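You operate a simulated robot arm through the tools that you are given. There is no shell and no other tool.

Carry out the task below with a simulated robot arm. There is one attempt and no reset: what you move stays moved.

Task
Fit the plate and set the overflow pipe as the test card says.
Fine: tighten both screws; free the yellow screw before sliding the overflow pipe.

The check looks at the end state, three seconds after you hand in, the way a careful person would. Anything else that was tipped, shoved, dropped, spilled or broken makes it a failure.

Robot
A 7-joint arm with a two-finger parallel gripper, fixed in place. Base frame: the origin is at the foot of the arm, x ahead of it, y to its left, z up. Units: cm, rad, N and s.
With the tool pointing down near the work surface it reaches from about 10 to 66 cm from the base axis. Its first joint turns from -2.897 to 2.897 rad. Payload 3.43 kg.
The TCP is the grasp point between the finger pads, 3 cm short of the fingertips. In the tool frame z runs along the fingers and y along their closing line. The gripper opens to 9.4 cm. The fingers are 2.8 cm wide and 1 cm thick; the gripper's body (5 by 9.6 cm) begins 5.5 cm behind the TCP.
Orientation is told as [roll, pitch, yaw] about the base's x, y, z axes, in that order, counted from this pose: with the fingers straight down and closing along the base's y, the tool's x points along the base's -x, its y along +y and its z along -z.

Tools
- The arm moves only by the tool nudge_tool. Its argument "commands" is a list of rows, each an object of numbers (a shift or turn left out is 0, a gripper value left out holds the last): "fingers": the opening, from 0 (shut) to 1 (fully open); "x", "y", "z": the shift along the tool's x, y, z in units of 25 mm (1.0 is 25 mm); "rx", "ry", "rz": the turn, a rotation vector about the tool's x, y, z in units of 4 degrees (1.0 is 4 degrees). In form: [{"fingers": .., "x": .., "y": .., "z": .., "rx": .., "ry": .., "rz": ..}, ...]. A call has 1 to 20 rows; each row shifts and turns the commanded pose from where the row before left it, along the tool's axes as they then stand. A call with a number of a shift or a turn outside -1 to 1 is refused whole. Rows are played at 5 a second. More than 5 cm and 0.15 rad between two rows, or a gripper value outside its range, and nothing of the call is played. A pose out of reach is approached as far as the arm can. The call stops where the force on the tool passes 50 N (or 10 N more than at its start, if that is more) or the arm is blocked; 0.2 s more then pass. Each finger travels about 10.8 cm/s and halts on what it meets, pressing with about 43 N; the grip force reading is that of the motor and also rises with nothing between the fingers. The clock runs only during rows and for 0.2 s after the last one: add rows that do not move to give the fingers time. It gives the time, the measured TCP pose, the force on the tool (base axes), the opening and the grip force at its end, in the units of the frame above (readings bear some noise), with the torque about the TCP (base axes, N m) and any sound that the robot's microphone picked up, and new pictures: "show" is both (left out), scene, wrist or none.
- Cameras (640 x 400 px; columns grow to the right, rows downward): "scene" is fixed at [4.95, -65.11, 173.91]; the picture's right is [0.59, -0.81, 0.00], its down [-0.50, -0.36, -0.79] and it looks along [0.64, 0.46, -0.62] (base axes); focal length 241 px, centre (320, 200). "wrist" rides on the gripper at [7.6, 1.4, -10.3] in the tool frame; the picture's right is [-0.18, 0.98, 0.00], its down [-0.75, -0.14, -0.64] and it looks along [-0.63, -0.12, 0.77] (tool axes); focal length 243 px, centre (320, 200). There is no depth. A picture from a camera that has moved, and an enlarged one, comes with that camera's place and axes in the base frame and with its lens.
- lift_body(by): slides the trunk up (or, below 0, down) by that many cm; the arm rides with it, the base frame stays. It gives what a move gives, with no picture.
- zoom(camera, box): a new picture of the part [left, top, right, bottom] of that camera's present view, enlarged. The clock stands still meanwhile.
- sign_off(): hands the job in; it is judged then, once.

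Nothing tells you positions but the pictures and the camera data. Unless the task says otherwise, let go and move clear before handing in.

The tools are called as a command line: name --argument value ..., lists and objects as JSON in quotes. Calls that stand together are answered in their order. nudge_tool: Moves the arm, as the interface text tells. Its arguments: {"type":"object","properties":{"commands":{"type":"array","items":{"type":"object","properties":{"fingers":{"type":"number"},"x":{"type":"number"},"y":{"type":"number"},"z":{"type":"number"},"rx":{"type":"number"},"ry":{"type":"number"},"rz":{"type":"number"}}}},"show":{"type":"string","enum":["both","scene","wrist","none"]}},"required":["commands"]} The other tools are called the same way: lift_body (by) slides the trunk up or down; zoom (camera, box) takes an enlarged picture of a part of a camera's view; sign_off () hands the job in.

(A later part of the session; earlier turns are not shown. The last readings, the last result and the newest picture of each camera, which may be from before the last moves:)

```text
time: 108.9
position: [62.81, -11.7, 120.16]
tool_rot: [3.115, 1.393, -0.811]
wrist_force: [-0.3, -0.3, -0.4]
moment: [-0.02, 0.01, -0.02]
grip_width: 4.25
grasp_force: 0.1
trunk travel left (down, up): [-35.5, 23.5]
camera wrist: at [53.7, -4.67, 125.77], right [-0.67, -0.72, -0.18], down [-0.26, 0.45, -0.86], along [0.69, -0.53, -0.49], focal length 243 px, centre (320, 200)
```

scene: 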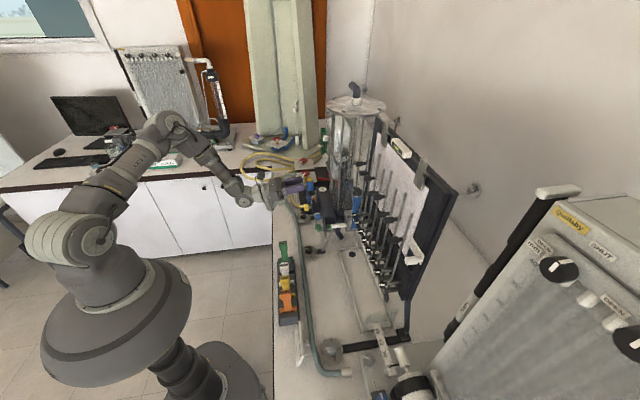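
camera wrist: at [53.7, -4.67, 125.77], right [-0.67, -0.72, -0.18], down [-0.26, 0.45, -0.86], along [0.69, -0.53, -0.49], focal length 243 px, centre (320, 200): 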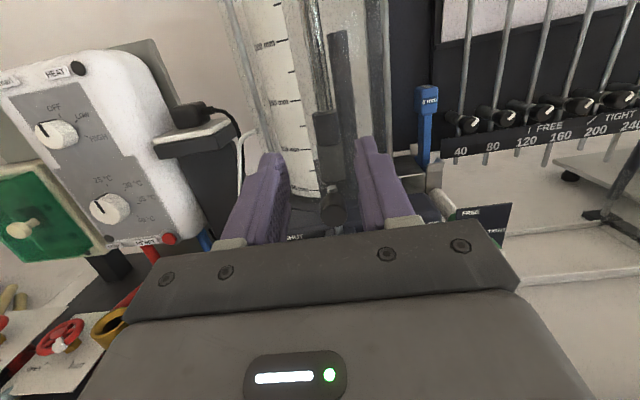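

zoom --camera "wrist" --box '[240, 0, 380, 90]'

zoom --camera "wrist" --box '[260, 10, 360, 60]'

```text
4.44 times, centred on (310, 45) of wrist
camera zoom: at [53.7, -4.67, 125.77], right [-0.67, -0.72, -0.18], down [-0.26, 0.45, -0.86], along [0.69, -0.53, -0.49], focal length 1078 px, centre (364, 889)
```

zoom: 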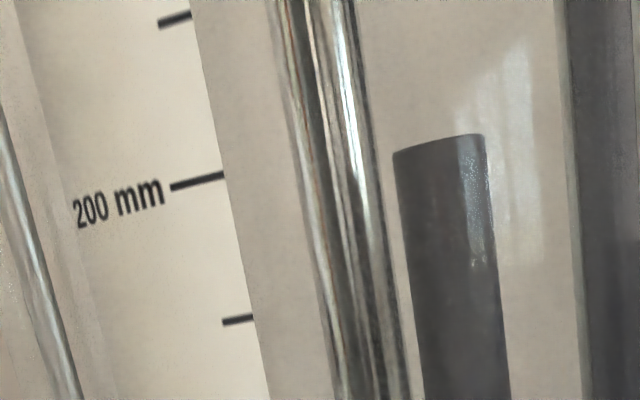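

```text
6.40 times, centred on (310, 35) of wrist
camera zoom: at [53.7, -4.67, 125.77], right [-0.67, -0.72, -0.18], down [-0.26, 0.45, -0.86], along [0.69, -0.53, -0.49], focal length 1553 px, centre (384, 1256)
```

zoom: 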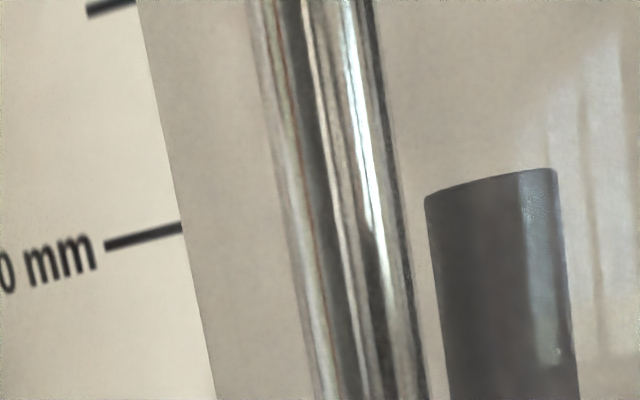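

The view shows the pipe's top edge nearly level with the 200 mm tick. I raise the camera ≈2.1 cm to exactly that height so both fall on the horizon, for a parallax-free reading.

nudge_tool --commands '[{"x": 0.423, "z": 0.076}, {"x": 0.423, "z": 0.076}, {"x": 0}, {"x": 0}]' --show "none"

zoom --camera "wrist" --box '[250, 20, 370, 100]'

zoom --camera "wrist" --box '[270, 40, 350, 90]'

```text
time: 109.9
position: [62.68, -11.74, 122.27]
tool_rot: [3.115, 1.394, -0.814]
wrist_force: [-0.6, -0.8, 0.9]
moment: [0.02, -0.01, 0.01]
grip_width: 4.21
grasp_force: 0.0
trunk travel left (down, up): [-35.5, 23.5]
```

```text
5.00 times, centred on (310, 60) of wrist
camera zoom: at [53.69, -4.65, 127.93], right [-0.67, -0.72, -0.18], down [-0.26, 0.45, -0.86], along [0.69, -0.53, -0.49], focal length 1213 px, centre (370, 900)
```

zoom: 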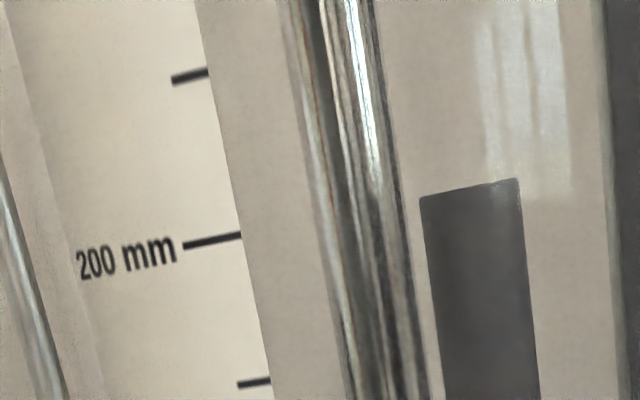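

```text
8.00 times, centred on (310, 65) of wrist
camera zoom: at [53.69, -4.65, 127.93], right [-0.67, -0.72, -0.18], down [-0.26, 0.45, -0.86], along [0.69, -0.53, -0.49], focal length 1941 px, centre (400, 1280)
```

zoom: 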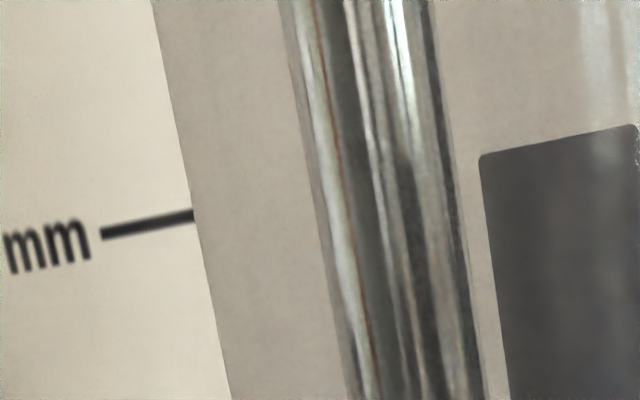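

The reading is right on: the pipe's rim sits within about half a millimetre of the 200 mm tick. Now I re-tighten the yellow screw: tilt the tool back to 44°, close the fingers and go to the +n side of the paddle's upper end (below the handle, which is now at z≈115).

nudge_tool --commands '[{"ry": -1}, {"ry": -1}, {"ry": -1}, {"ry": -1}, {"ry": -1}, {"ry": -1}, {"ry": -1}, {"ry": -1}, {"ry": -1}, {"ry": -1}, {"ry": -1}, {"ry": -1}, {"ry": -1}, {"ry": -0.6}, {"fingers": 0}, {"x": 0}]' --show "wrist"

zoom --camera "wrist" --box '[240, 60, 420, 190]'

```text
time: 113.3
position: [62.84, -11.67, 122.33]
tool_rot: [0.006, 0.799, 2.361]
wrist_force: [0.6, 0.3, 0.3]
moment: [0.01, -0.01, 0.04]
grip_width: 0.02
grasp_force: 32.4
trunk travel left (down, up): [-35.5, 23.5]
camera wrist: at [60.46, -11.29, 134.85], right [-0.79, -0.6, -0.13], down [-0.6, 0.8, -0.09], along [0.16, 0.0, -0.99], focal length 243 px, centre (320, 200)
```

wrist: 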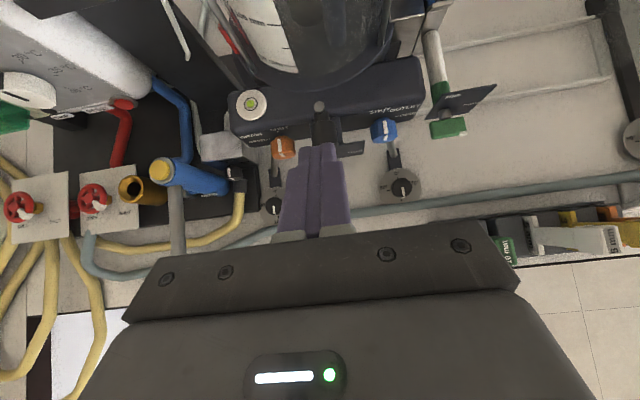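

```text
3.08 times, centred on (330, 125) of wrist
camera zoom: at [60.46, -11.29, 134.85], right [-0.79, -0.6, -0.13], down [-0.6, 0.8, -0.09], along [0.16, 0.0, -0.99], focal length 746 px, centre (289, 431)
```

zoom: 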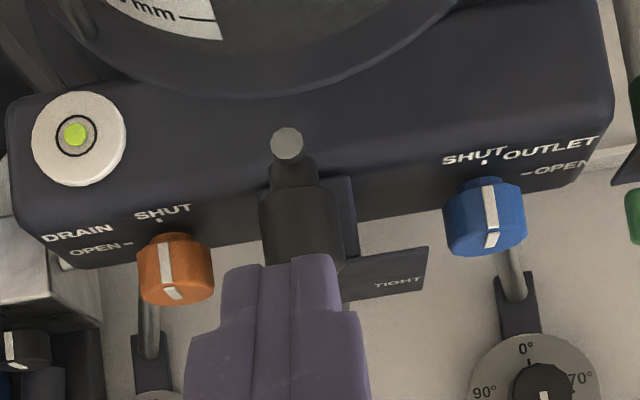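

nudge_tool --commands '[{"x": -0.534, "y": -0.203, "z": 0.354}, {"x": -0.534, "y": -0.203, "z": 0.354}, {"x": -0.534, "y": -0.203, "z": 0.354}, {"x": -0.534, "y": -0.203, "z": 0.354}, {"x": 0}]' --show "wrist"

zoom --camera "wrist" --box '[260, 60, 420, 190]'

zoom --camera "scene" --box '[285, 170, 345, 230]'

```text
time: 114.5
position: [63.34, -9.56, 115.97]
tool_rot: [0.008, 0.797, 2.36]
wrist_force: [-0.6, 0.4, 0.6]
moment: [0.0, 0.01, 0.0]
grip_width: 0.03
grasp_force: 33.7
trunk travel left (down, up): [-35.5, 23.5]
camera wrist: at [60.95, -9.07, 128.57], right [-0.79, -0.6, -0.13], down [-0.6, 0.8, -0.09], along [0.16, 0.0, -0.99], focal length 243 px, centre (320, 200)
```

wrist: 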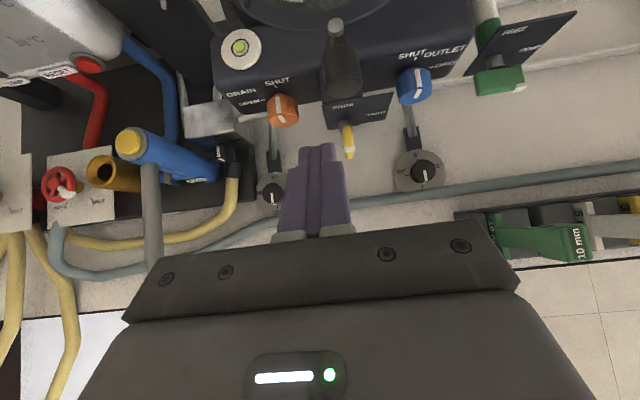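

```text
3.08 times, centred on (340, 125) of wrist
camera zoom: at [60.95, -9.07, 128.57], right [-0.79, -0.6, -0.13], down [-0.6, 0.8, -0.09], along [0.16, 0.0, -0.99], focal length 746 px, centre (258, 431)
```

zoom: 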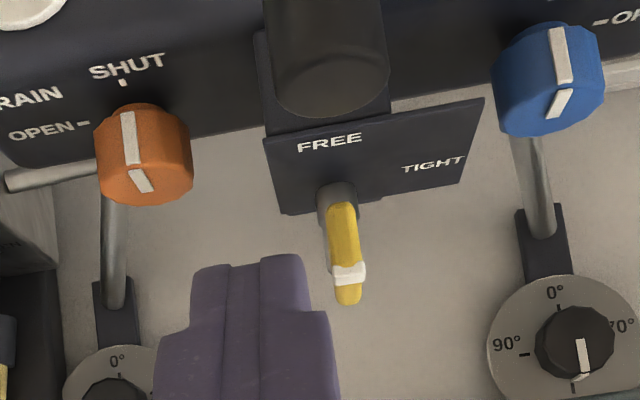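

```text
6.67 times, centred on (315, 200) of scene
camera zoom: at [4.95, -65.11, 173.91], right [0.59, -0.81, 0.0], down [-0.5, -0.36, -0.79], along [0.64, 0.46, -0.62], focal length 1607 px, centre (353, 200)
```

zoom: 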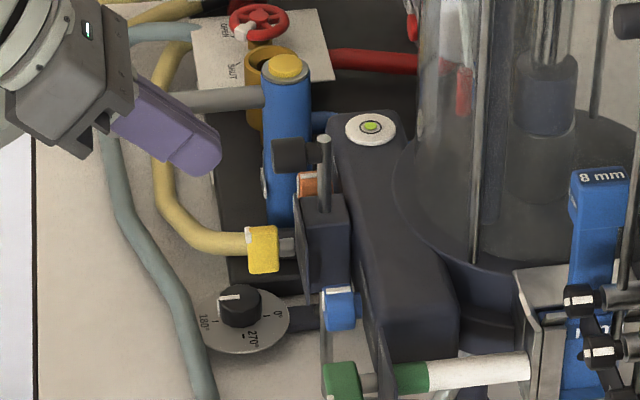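

Clear view: yellow at FREE, handle above it out of the way. I move in beside the paddle's upper end.

nudge_tool --commands '[{"x": -0.09, "z": 0.541, "y": -0.02}, {"x": -0.09, "z": 0.541}, {"x": -0.09, "z": 0.541}, {"x": -0.09, "z": 0.541}, {"x": 0}]' --show "none"

zoom --camera "wrist" --box '[260, 90, 400, 200]'

zoom --camera "scene" --box '[290, 180, 340, 230]'

```text
time: 115.7
position: [65.75, -11.71, 111.58]
tool_rot: [0.009, 0.797, 2.362]
wrist_force: [0.5, -0.2, 0.7]
moment: [0.01, 0.0, -0.01]
grip_width: 0.0
grasp_force: 33.0
trunk travel left (down, up): [-35.5, 23.5]
```

```text
3.64 times, centred on (330, 145) of wrist
camera zoom: at [63.37, -11.31, 124.2], right [-0.79, -0.6, -0.13], down [-0.6, 0.8, -0.09], along [0.16, 0.0, -0.99], focal length 882 px, centre (284, 400)
```

zoom: 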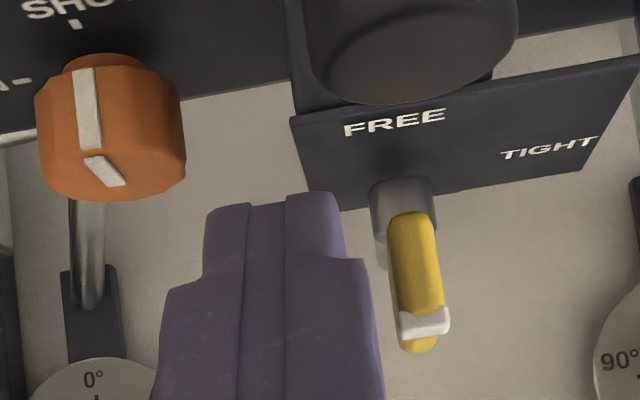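

```text
8.00 times, centred on (315, 205) of scene
camera zoom: at [4.95, -65.11, 173.91], right [0.59, -0.81, 0.0], down [-0.5, -0.36, -0.79], along [0.64, 0.46, -0.62], focal length 1928 px, centre (360, 160)
```

zoom: 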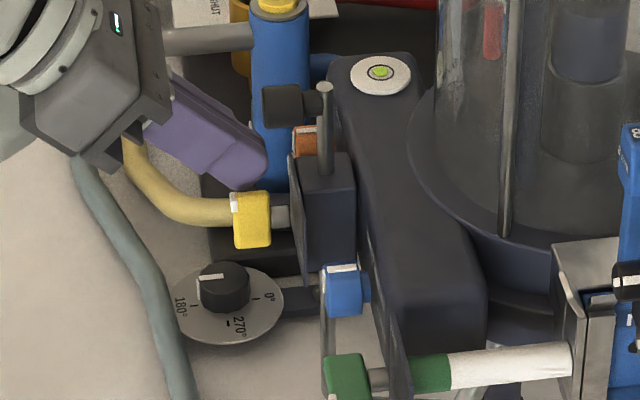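

nudge_tool --commands '[{"y": 0.1}, {"y": 0.1}, {"y": 0.08}, {"y": 0.08}, {"y": 0.07}, {"y": 0.07}, {"y": 0.07, "x": -0.0115, "z": 0.011}, {"y": 0.07, "x": -0.0115, "z": 0.011}]' --show "none"

zoom --camera "wrist" --box '[260, 90, 400, 200]'

zoom --camera "scene" --box '[290, 180, 340, 230]'

```text
time: 117.5
position: [64.38, -13.08, 111.34]
tool_rot: [0.01, 0.798, 2.361]
wrist_force: [0.2, 0.0, 1.7]
moment: [0.0, 0.01, 0.04]
grip_width: 0.0
grasp_force: 32.9
trunk travel left (down, up): [-35.5, 23.5]
```

```text
3.64 times, centred on (330, 145) of wrist
camera zoom: at [62.04, -12.61, 123.99], right [-0.79, -0.6, -0.13], down [-0.6, 0.8, -0.09], along [0.16, 0.0, -0.99], focal length 882 px, centre (284, 400)
```

zoom: 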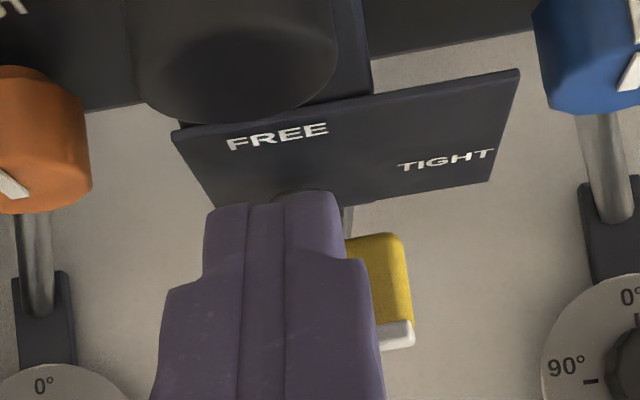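

```text
8.00 times, centred on (315, 205) of scene
camera zoom: at [4.95, -65.11, 173.91], right [0.59, -0.81, 0.0], down [-0.5, -0.36, -0.79], along [0.64, 0.46, -0.62], focal length 1928 px, centre (360, 160)
```

zoom: 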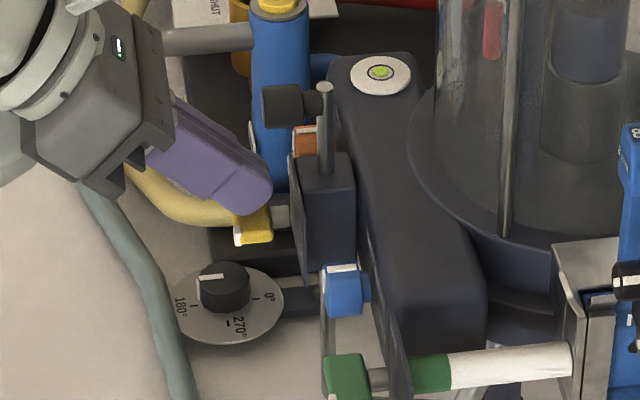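

nudge_tool --commands '[{"y": 0.064, "x": -0.026, "z": 0.025}, {"y": 0.064, "x": -0.026, "z": 0.025}, {"y": 0.056, "x": -0.0345, "z": 0.0335}, {"y": 0.056, "x": -0.0345, "z": 0.0335}, {"y": 0.044, "x": -0.04, "z": 0.039}, {"y": 0.044, "x": -0.04, "z": 0.039}, {"y": 0.028, "x": -0.037, "z": 0.036}, {"y": 0.028, "x": -0.037, "z": 0.036}]' --show "none"

zoom --camera "wrist" --box '[260, 90, 400, 200]'

zoom --camera "scene" --box '[290, 180, 340, 230]'

```text
time: 118.9
position: [64.22, -13.28, 111.39]
tool_rot: [-0.003, 0.807, 2.355]
wrist_force: [-2.2, 5.3, 12.3]
moment: [0.04, -0.06, 0.04]
grip_width: 0.0
grasp_force: 32.9
trunk travel left (down, up): [-35.5, 23.5]
stopped in row 6: the force on the tool passed its limit at 52 N (the readings are from after the stop); the commanded pose is now the measured one
```

```text
3.64 times, centred on (330, 145) of wrist
camera zoom: at [61.62, -12.81, 123.94], right [-0.78, -0.61, -0.14], down [-0.6, 0.79, -0.1], along [0.17, 0.0, -0.99], focal length 882 px, centre (284, 400)
```

zoom: 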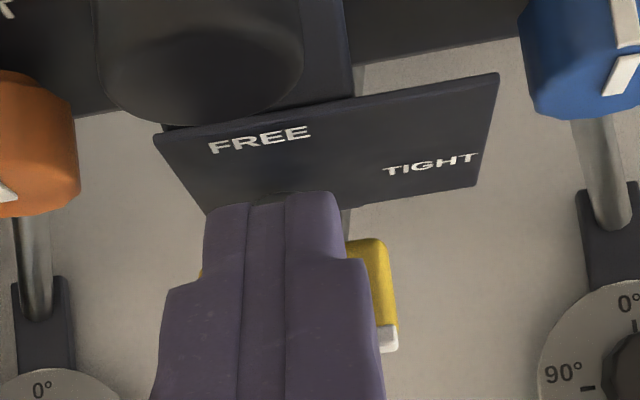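

```text
8.00 times, centred on (315, 205) of scene
camera zoom: at [4.95, -65.11, 173.91], right [0.59, -0.81, 0.0], down [-0.5, -0.36, -0.79], along [0.64, 0.46, -0.62], focal length 1928 px, centre (360, 160)
```

zoom: 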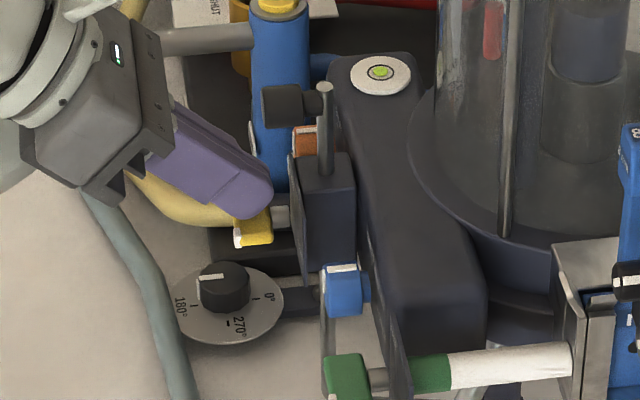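

nudge_tool --commands '[{"x": 0.2, "z": -0.2}, {"z": -0.6}, {"z": -0.8}, {"z": -0.8}, {"y": -0.6}, {"y": -0.6}, {"x": 0}]' --show "none"

zoom --camera "wrist" --box '[280, 60, 420, 190]'

zoom --camera "scene" --box '[290, 180, 340, 230]'

```text
time: 120.5
position: [63.46, -8.38, 115.65]
tool_rot: [0.001, 0.807, 2.357]
wrist_force: [0.2, 0.1, -0.2]
moment: [-0.03, 0.0, -0.02]
grip_width: 0.0
grasp_force: 33.2
trunk travel left (down, up): [-35.5, 23.5]
```

```text
3.08 times, centred on (350, 125) of wrist
camera zoom: at [61.05, -7.95, 128.22], right [-0.78, -0.61, -0.13], down [-0.6, 0.8, -0.1], along [0.17, 0.0, -0.99], focal length 746 px, centre (228, 431)
```

zoom: 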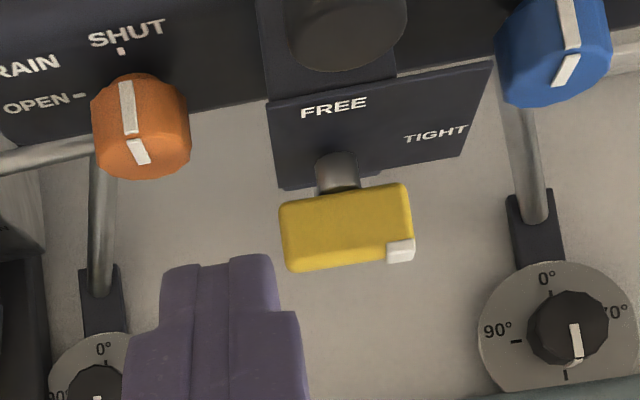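

```text
8.00 times, centred on (315, 205) of scene
camera zoom: at [4.95, -65.11, 173.91], right [0.59, -0.81, 0.0], down [-0.5, -0.36, -0.79], along [0.64, 0.46, -0.62], focal length 1928 px, centre (360, 160)
```

zoom: 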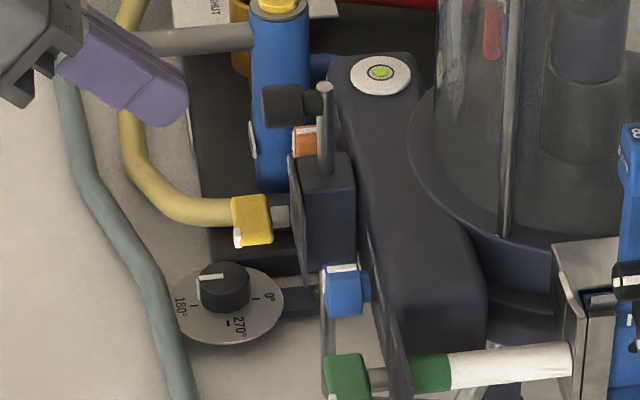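

Yellow is back at TIGHT (same orientation as at the start, slightly firmer). I retract the arm well clear and then verify everything.

nudge_tool --commands '[{"z": -0.9}, {"z": -0.9}, {"z": -0.9}, {"z": -0.9}, {"z": -0.9}, {"x": 0.6}, {"x": 0.6}, {"x": 0}]'

zoom --camera "scene" --box '[320, 150, 370, 210]'

zoom --camera "scene" --box '[295, 180, 375, 245]'

zoom --camera "scene" --box '[265, 225, 325, 335]'

zoom --camera "wrist" --box '[240, 0, 480, 160]'

```text
time: 122.3
position: [59.14, -4.27, 125.6]
tool_rot: [0.0, 0.805, 2.359]
wrist_force: [-0.2, 0.3, -0.2]
moment: [0.01, 0.03, 0.0]
grip_width: 0.01
grasp_force: 32.7
trunk travel left (down, up): [-35.5, 23.5]
camera wrist: at [56.78, -3.76, 138.17], right [-0.78, -0.61, -0.13], down [-0.6, 0.8, -0.1], along [0.17, 0.0, -0.99], focal length 243 px, centre (320, 200)
```

scene: 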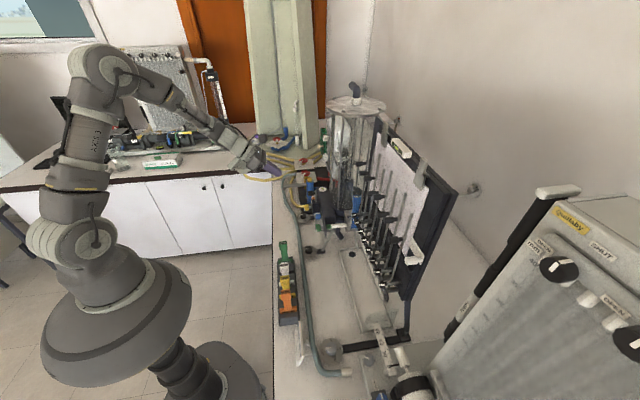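
wrist: 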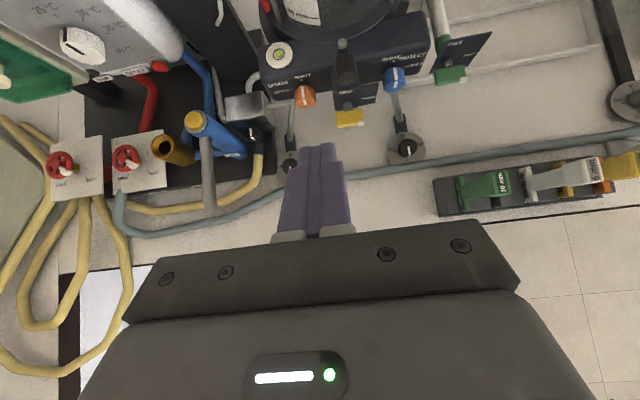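

```text
6.67 times, centred on (345, 180) of scene
camera zoom: at [4.95, -65.11, 173.91], right [0.59, -0.81, 0.0], down [-0.5, -0.36, -0.79], along [0.64, 0.46, -0.62], focal length 1607 px, centre (153, 333)
```

zoom: 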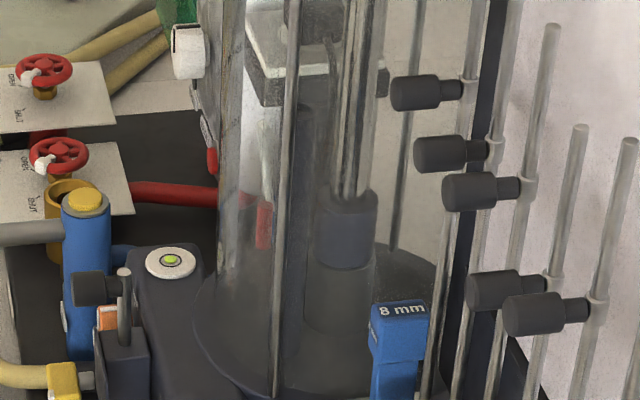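

```text
6.15 times, centred on (335, 212) of scene
camera zoom: at [4.95, -65.11, 173.91], right [0.59, -0.81, 0.0], down [-0.5, -0.36, -0.79], along [0.64, 0.46, -0.62], focal length 1483 px, centre (228, 123)
```

zoom: 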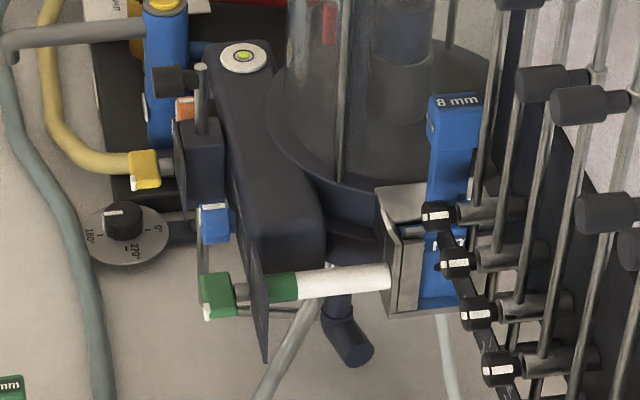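

```text
3.64 times, centred on (295, 280) of scene
camera zoom: at [4.95, -65.11, 173.91], right [0.59, -0.81, 0.0], down [-0.5, -0.36, -0.79], along [0.64, 0.46, -0.62], focal length 876 px, centre (411, -91)
```

zoom: 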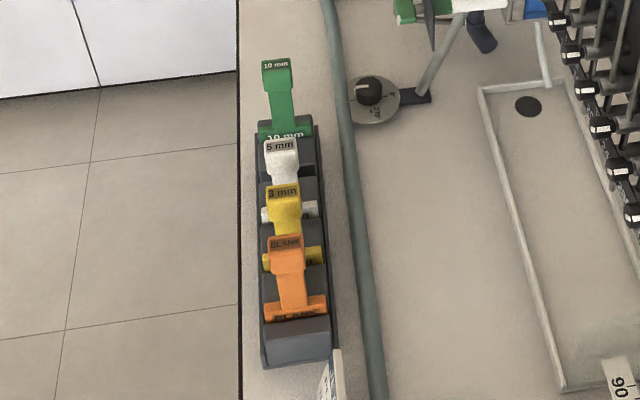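

```text
2.50 times, centred on (360, 80) of wrist
camera zoom: at [56.78, -3.76, 138.17], right [-0.78, -0.61, -0.13], down [-0.6, 0.8, -0.1], along [0.17, 0.0, -0.99], focal length 606 px, centre (220, 500)
```

zoom: 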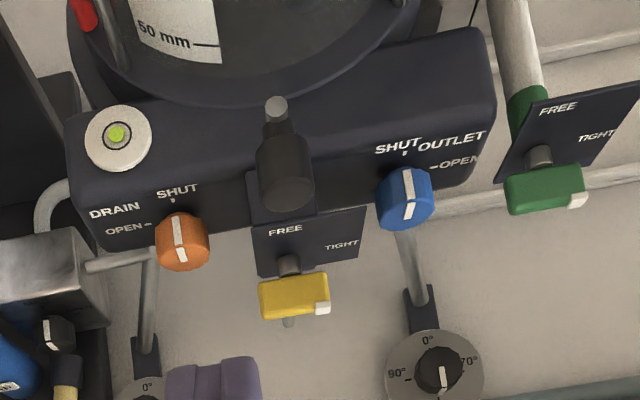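

Everything looks in place: pipe unchanged after tightening, rack undisturbed. I take one more frontal look at both screws and the plate with the camera levelled.

nudge_tool --commands '[{"ry": 1}, {"ry": 1}, {"ry": 1}, {"ry": 1}, {"ry": 1}, {"ry": 1}, {"ry": 1}, {"ry": 1}, {"ry": 1}, {"ry": 1}, {"ry": 1}, {"y": 0.8}, {"y": 0.8}, {"x": 0}]' --show "wrist"

zoom --camera "wrist" --box '[230, 100, 420, 230]'

zoom --camera "wrist" --box '[360, 80, 440, 180]'

```text
time: 125.3
position: [56.53, -6.89, 125.77]
tool_rot: [3.121, 1.569, -0.804]
wrist_force: [0.2, 0.2, 0.1]
moment: [0.01, 0.02, 0.04]
grip_width: 0.02
grasp_force: 32.8
trunk travel left (down, up): [-35.5, 23.5]
camera wrist: at [48.34, -0.73, 133.27], right [-0.69, -0.7, -0.18], down [-0.35, 0.55, -0.76], along [0.63, -0.46, -0.63], focal length 243 px, centre (320, 200)
```

wrist: 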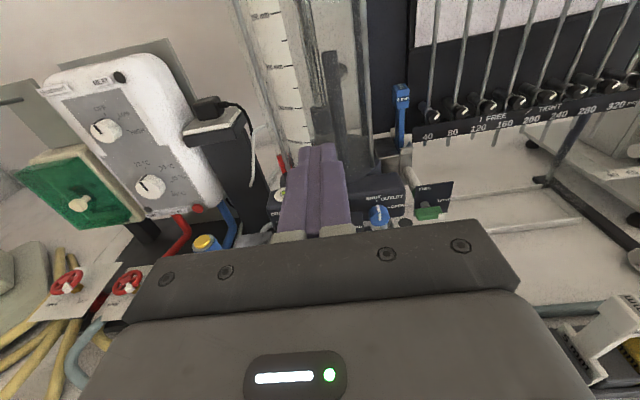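

```text
3.08 times, centred on (325, 165) of wrist
camera zoom: at [48.34, -0.73, 133.27], right [-0.69, -0.7, -0.18], down [-0.35, 0.55, -0.76], along [0.63, -0.46, -0.63], focal length 746 px, centre (305, 308)
```

zoom: 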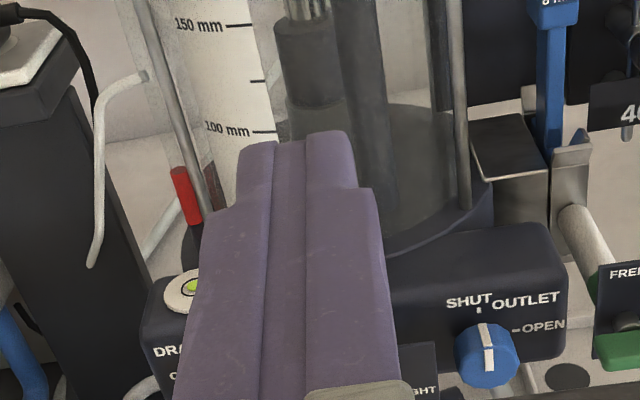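

```text
4.00 times, centred on (400, 130) of wrist
camera zoom: at [48.34, -0.73, 133.27], right [-0.69, -0.7, -0.18], down [-0.35, 0.55, -0.76], along [0.63, -0.46, -0.63], focal length 970 px, centre (0, 480)
```

zoom: 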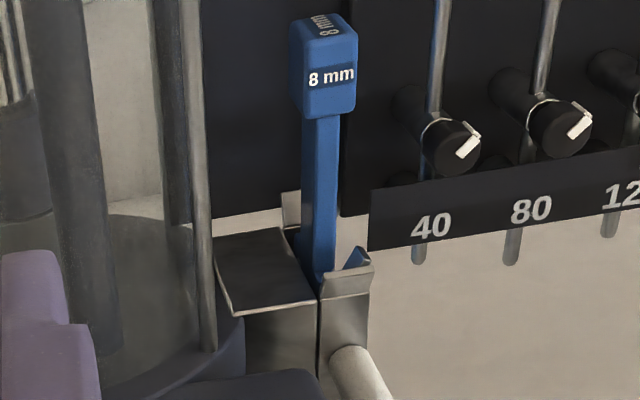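

zoom --camera "wrist" --box '[380, 160, 480, 230]'

nudge_tool --commands '[{"x": 0.8, "z": -0.6}, {"x": 0.8, "z": -0.6}, {"x": 0.8, "z": -0.6}, {"x": 0}]' --show "wrist"

zoom --camera "wrist" --box '[240, 120, 440, 240]'

```text
5.71 times, centred on (430, 195) of wrist
camera zoom: at [48.34, -0.73, 133.27], right [-0.69, -0.7, -0.18], down [-0.35, 0.55, -0.76], along [0.63, -0.46, -0.63], focal length 1386 px, centre (-309, 229)
```

zoom: 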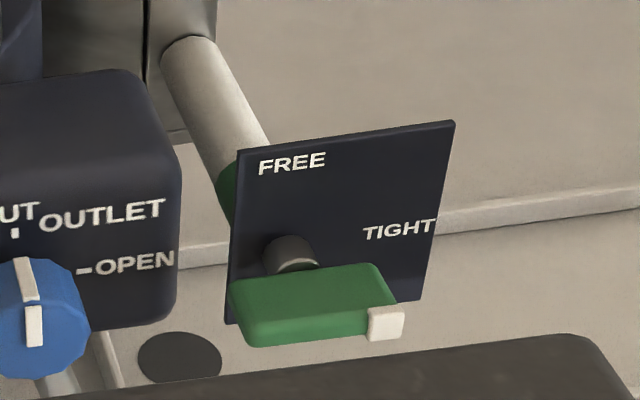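

```text
time: 126.3
position: [53.38, -3.74, 131.68]
tool_rot: [-3.137, 1.567, -0.778]
wrist_force: [0.3, 0.1, 0.3]
moment: [0.01, 0.03, -0.01]
grip_width: 0.03
grasp_force: 32.9
trunk travel left (down, up): [-35.5, 23.5]
camera wrist: at [45.07, 2.5, 139.27], right [-0.69, -0.7, -0.18], down [-0.35, 0.55, -0.76], along [0.63, -0.46, -0.63], focal length 243 px, centre (320, 200)
```

wrist: 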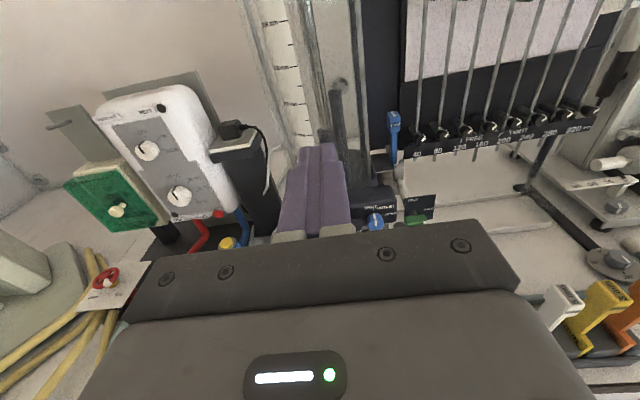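

```text
3.20 times, centred on (340, 180) of wrist
camera zoom: at [45.07, 2.5, 139.27], right [-0.69, -0.7, -0.18], down [-0.35, 0.55, -0.76], along [0.63, -0.46, -0.63], focal length 776 px, centre (256, 264)
```

zoom: 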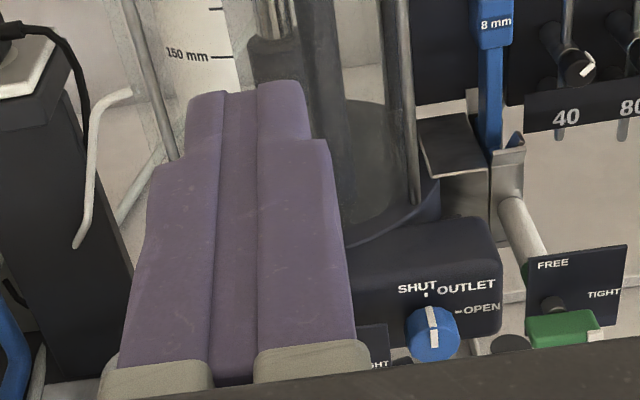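

nudge_tool --commands '[{"x": -0.7, "y": 0.6}, {"x": -0.7, "y": 0.6}, {"x": -0.7, "y": 0.6}, {"x": 0}]' --show "wrist"

zoom --camera "wrist" --box '[190, 140, 310, 240]'

zoom --camera "wrist" --box '[230, 0, 330, 80]'

```text
time: 127.3
position: [50.14, -7.02, 126.36]
tool_rot: [3.112, 1.567, -0.811]
wrist_force: [0.3, 1.2, 0.3]
moment: [-0.01, 0.0, -0.01]
grip_width: 0.01
grasp_force: 33.2
trunk travel left (down, up): [-35.5, 23.5]
camera wrist: at [41.81, -0.87, 133.98], right [-0.69, -0.7, -0.18], down [-0.35, 0.55, -0.76], along [0.63, -0.46, -0.63], focal length 243 px, centre (320, 200)
```

wrist: 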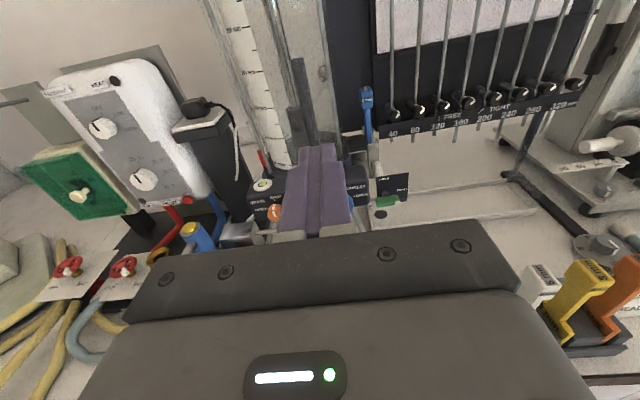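

```text
4.00 times, centred on (250, 190) of wrist
camera zoom: at [41.81, -0.87, 133.98], right [-0.69, -0.7, -0.18], down [-0.35, 0.55, -0.76], along [0.63, -0.46, -0.63], focal length 970 px, centre (600, 240)
```

zoom: 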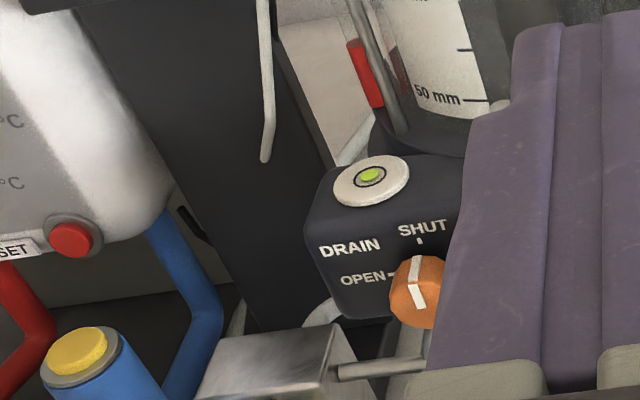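

```text
5.00 times, centred on (280, 40) of wrist
camera zoom: at [41.81, -0.87, 133.98], right [-0.69, -0.7, -0.18], down [-0.35, 0.55, -0.76], along [0.63, -0.46, -0.63], focal length 1213 px, centre (520, 1000)
```

zoom: 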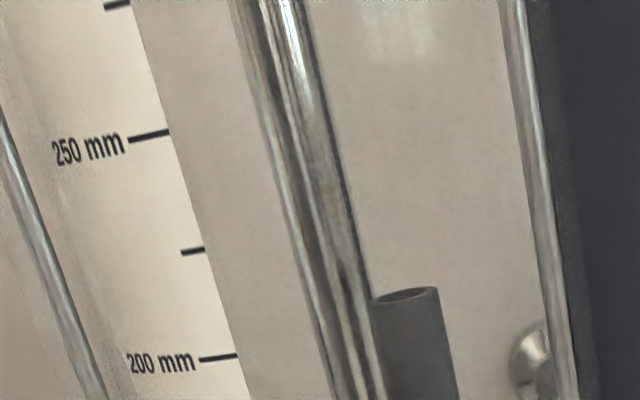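

nudge_tool --commands '[{"fingers": 0.9}, {"x": 0}, {"x": 0}]' --show "wrist"

zoom --camera "wrist" --box '[260, 150, 360, 230]'

```text
time: 128.1
position: [49.98, -7.05, 126.37]
tool_rot: [-3.063, 1.568, -0.704]
wrist_force: [0.0, -0.3, 0.1]
moment: [0.0, 0.02, 0.01]
grip_width: 8.46
grasp_force: 0.0
trunk travel left (down, up): [-35.5, 23.5]
camera wrist: at [41.83, -0.87, 134.0], right [-0.69, -0.7, -0.18], down [-0.35, 0.55, -0.76], along [0.63, -0.46, -0.63], focal length 243 px, centre (320, 200)
```

wrist: 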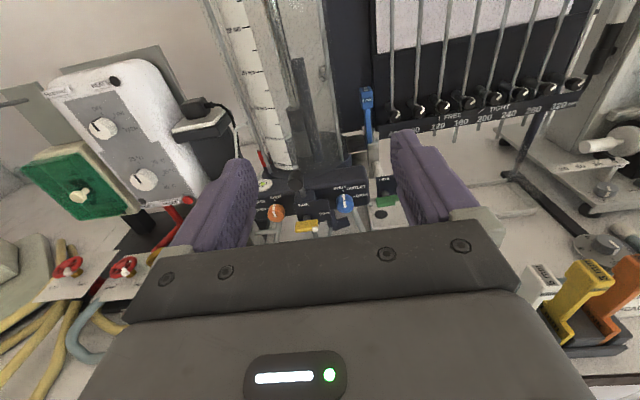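

```text
5.00 times, centred on (310, 190) of wrist
camera zoom: at [41.83, -0.87, 134.0], right [-0.69, -0.7, -0.18], down [-0.35, 0.55, -0.76], along [0.63, -0.46, -0.63], focal length 1213 px, centre (370, 250)
```

zoom: 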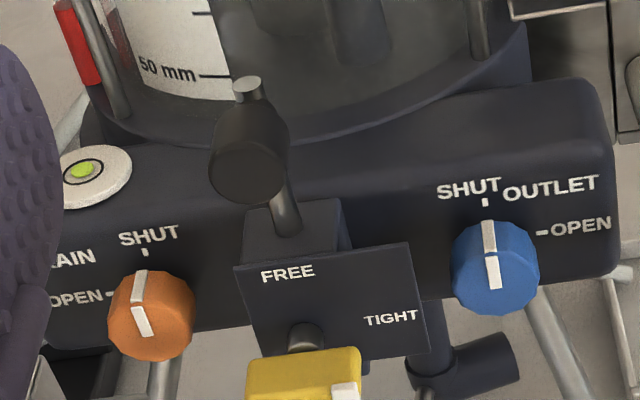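

Yellow's paddle is parallel to the plate edge, pointing at TIGHT. To be sure it is really firm (my last push was centred over the axis), I'll give its right end one more gentle press down.

nudge_tool --commands '[{"ry": -1, "fingers": 0}, {"ry": -1}, {"ry": -1}, {"ry": -1}, {"ry": -1}, {"ry": -1}, {"ry": -1}, {"ry": -1}, {"ry": -1}, {"ry": -1}, {"ry": -1}, {"x": 0.0185, "z": 0.764, "y": -0.205}, {"x": 0.0185, "z": 0.764, "y": -0.205}, {"x": 0.0185, "z": 0.764, "y": -0.205}, {"x": 0.0185, "z": 0.764, "y": -0.205}, {"x": 0.0185, "z": 0.764, "y": -0.205}, {"x": 0.0185, "z": 0.764, "y": -0.205}, {"x": 0.0185, "z": 0.764, "y": -0.205}, {"x": 0.0185, "z": 0.764, "y": -0.205}, {"x": 0}]' --show "wrist"

zoom --camera "wrist" --box '[240, 80, 400, 200]'

zoom --camera "scene" --box '[290, 175, 340, 225]'

```text
time: 132.3
position: [61.03, -12.1, 116.03]
tool_rot: [0.001, 0.807, 2.359]
wrist_force: [0.4, 0.0, 0.6]
moment: [-0.02, 0.02, -0.02]
grip_width: 0.0
grasp_force: 33.2
trunk travel left (down, up): [-35.5, 23.5]
camera wrist: at [58.46, -11.69, 128.63], right [-0.78, -0.61, -0.13], down [-0.6, 0.8, -0.1], along [0.17, 0.0, -0.99], focal length 243 px, centre (320, 200)
```

wrist: 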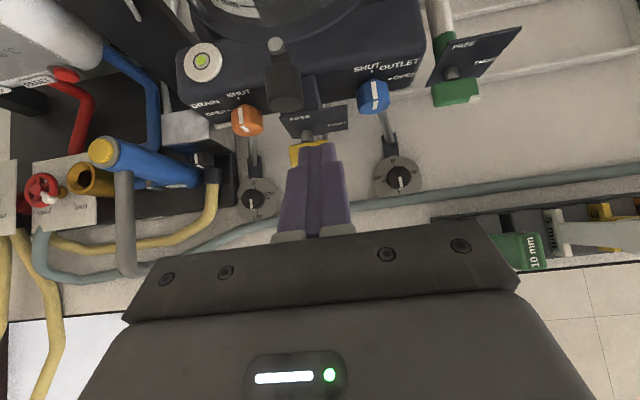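

```text
3.33 times, centred on (320, 140) of wrist
camera zoom: at [58.46, -11.69, 128.63], right [-0.78, -0.61, -0.13], down [-0.6, 0.8, -0.1], along [0.17, 0.0, -0.99], focal length 809 px, centre (320, 400)
```

zoom: 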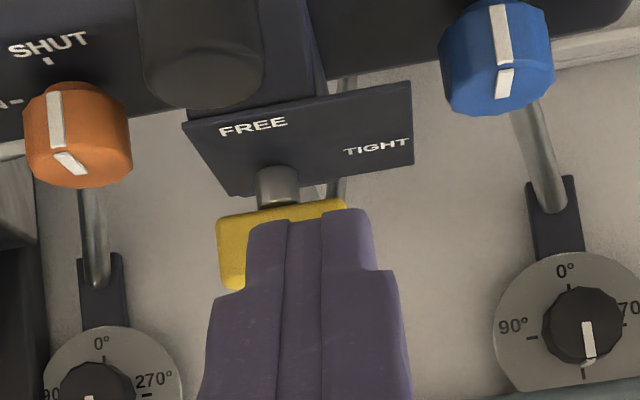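

```text
8.00 times, centred on (315, 200) of scene
camera zoom: at [4.95, -65.11, 173.91], right [0.59, -0.81, 0.0], down [-0.5, -0.36, -0.79], along [0.64, 0.46, -0.62], focal length 1928 px, centre (360, 200)
```

zoom: 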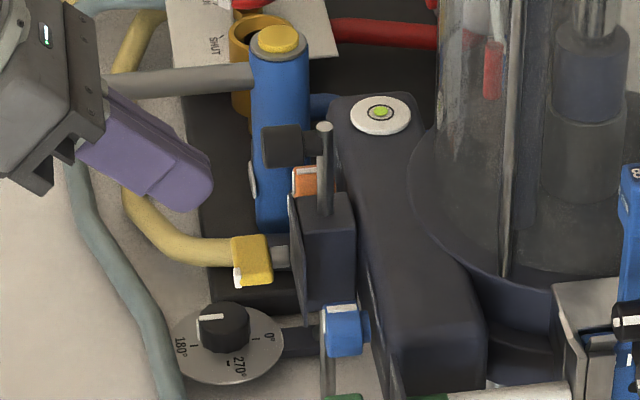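

nudge_tool --commands '[{"x": -0.046, "z": 0.622}, {"x": -0.046, "z": 0.622}, {"x": -0.046, "z": 0.622}, {"x": 0}, {"x": -0.043, "z": 0.042}, {"x": -0.043, "z": 0.042}, {"x": -0.043, "z": 0.042}, {"x": -0.043, "z": 0.042}, {"x": -0.043, "z": 0.042}]' --show "none"

zoom --camera "scene" --box '[290, 175, 340, 225]'

```text
time: 134.3
position: [63.23, -14.41, 111.74]
tool_rot: [0.0, 0.806, 2.356]
wrist_force: [-0.9, -1.4, 0.5]
moment: [0.0, -0.05, -0.01]
grip_width: 0.01
grasp_force: 33.4
trunk travel left (down, up): [-35.5, 23.5]
```

```text
8.00 times, centred on (315, 200) of scene
camera zoom: at [4.95, -65.11, 173.91], right [0.59, -0.81, 0.0], down [-0.5, -0.36, -0.79], along [0.64, 0.46, -0.62], focal length 1928 px, centre (360, 200)
```

zoom: 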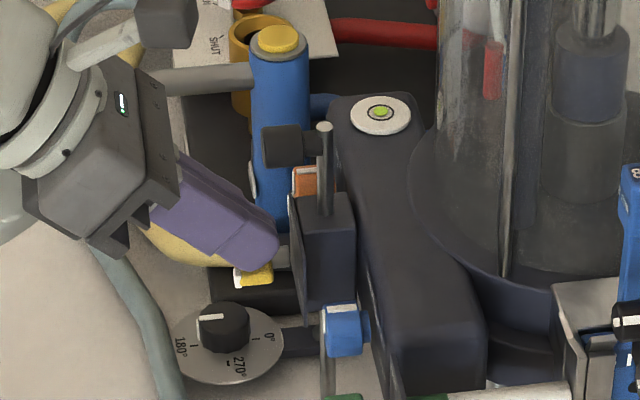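

nudge_tool --commands '[{"x": -0.034, "z": 0.0335}, {"x": -0.034, "z": 0.0335}, {"x": -0.034, "z": 0.0335}, {"x": -0.034, "z": 0.0335}]' --show "none"

zoom --camera "scene" --box '[290, 175, 340, 225]'

```text
time: 135.3
position: [63.21, -14.37, 111.38]
tool_rot: [0.002, 0.808, 2.358]
wrist_force: [0.1, -0.2, 2.0]
moment: [0.0, -0.02, 0.03]
grip_width: 0.0
grasp_force: 32.8
trunk travel left (down, up): [-35.5, 23.5]
```

```text
8.00 times, centred on (315, 200) of scene
camera zoom: at [4.95, -65.11, 173.91], right [0.59, -0.81, 0.0], down [-0.5, -0.36, -0.79], along [0.64, 0.46, -0.62], focal length 1928 px, centre (360, 200)
```

zoom: 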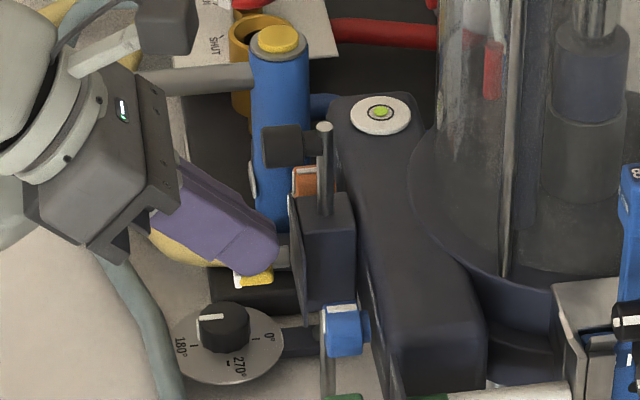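

nudge_tool --commands '[{"x": -0.0286, "z": 0.0279}, {"x": -0.0286, "z": 0.0279}, {"x": -0.0286, "z": 0.0279}]' --show "none"

zoom --camera "scene" --box '[290, 175, 340, 225]'

```text
time: 136.1
position: [63.28, -14.45, 111.39]
tool_rot: [-0.003, 0.813, 2.354]
wrist_force: [3.5, -1.2, 24.0]
moment: [-0.25, -0.32, 0.0]
grip_width: 0.03
grasp_force: 33.1
trunk travel left (down, up): [-35.5, 23.5]
```

```text
8.00 times, centred on (315, 200) of scene
camera zoom: at [4.95, -65.11, 173.91], right [0.59, -0.81, 0.0], down [-0.5, -0.36, -0.79], along [0.64, 0.46, -0.62], focal length 1928 px, centre (360, 200)
```

zoom: 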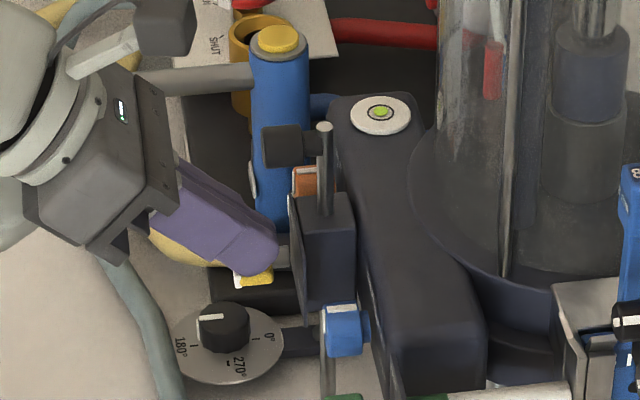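

It doesn't yield at 24 N: the yellow screw is firmly at its stop. I retract clear and do a final check of the pipe height and the whole scene.

nudge_tool --commands '[{"x": 0.15, "z": -0.2}, {"z": -0.7}, {"z": -0.9}, {"z": -0.9}, {"z": -0.9}, {"z": -0.9}, {"x": 0.5}, {"x": 0.5, "fingers": 0.5}, {"x": 0}, {"x": 0}]'

zoom --camera "scene" --box '[320, 150, 370, 210]'

zoom --camera "scene" --box '[295, 180, 375, 245]'

zoom --camera "wrist" --box '[200, 0, 460, 180]'

```text
time: 138.3
position: [58.82, -10.04, 121.04]
tool_rot: [-0.001, 0.807, 2.358]
wrist_force: [-0.1, 0.0, -0.3]
moment: [0.03, -0.03, -0.01]
grip_width: 4.68
grasp_force: 0.0
trunk travel left (down, up): [-35.5, 23.5]
camera wrist: at [56.41, -9.52, 133.62], right [-0.78, -0.61, -0.13], down [-0.6, 0.8, -0.1], along [0.17, 0.0, -0.99], focal length 243 px, centre (320, 200)
```

scene: 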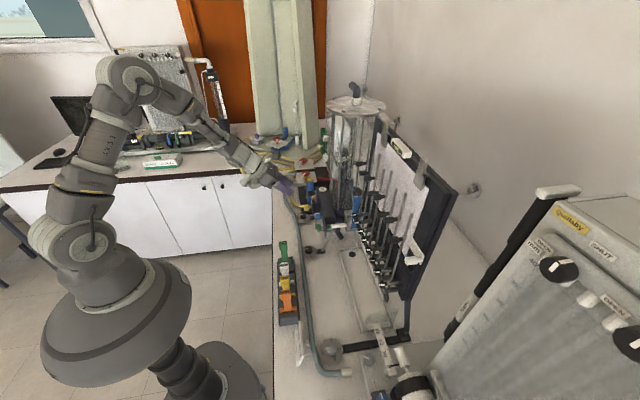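
wrist: 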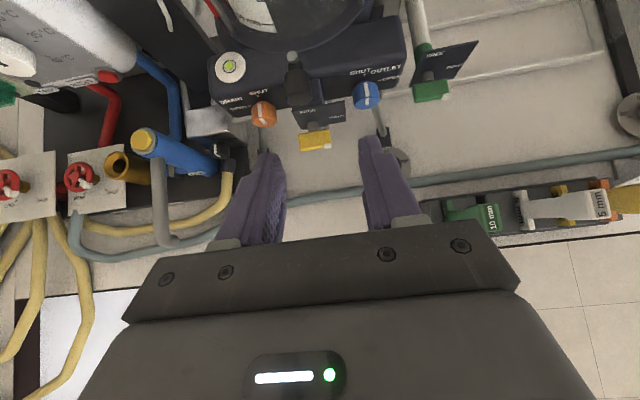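

```text
6.67 times, centred on (345, 180) of scene
camera zoom: at [4.95, -65.11, 173.91], right [0.59, -0.81, 0.0], down [-0.5, -0.36, -0.79], along [0.64, 0.46, -0.62], focal length 1607 px, centre (153, 333)
```

zoom: 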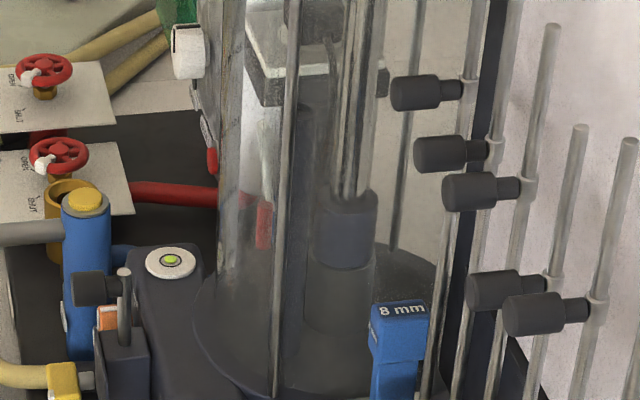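

```text
6.15 times, centred on (335, 212) of scene
camera zoom: at [4.95, -65.11, 173.91], right [0.59, -0.81, 0.0], down [-0.5, -0.36, -0.79], along [0.64, 0.46, -0.62], focal length 1483 px, centre (228, 123)
```

zoom: 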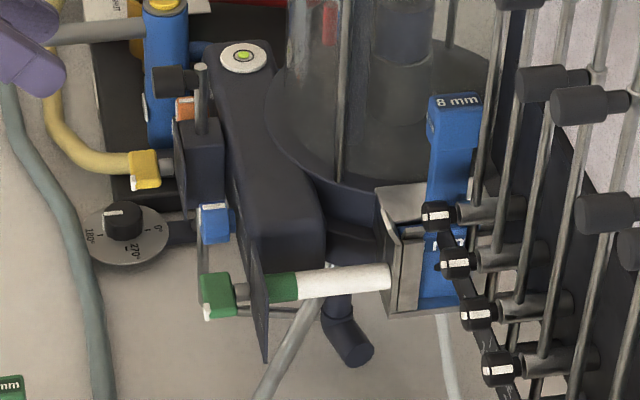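

```text
2.22 times, centred on (330, 90) of wrist
camera zoom: at [56.41, -9.52, 133.62], right [-0.78, -0.61, -0.13], down [-0.6, 0.8, -0.1], along [0.17, 0.0, -0.99], focal length 539 px, centre (298, 444)
```

zoom: 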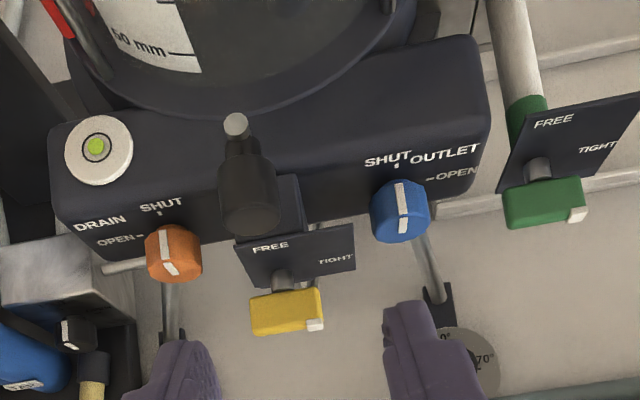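

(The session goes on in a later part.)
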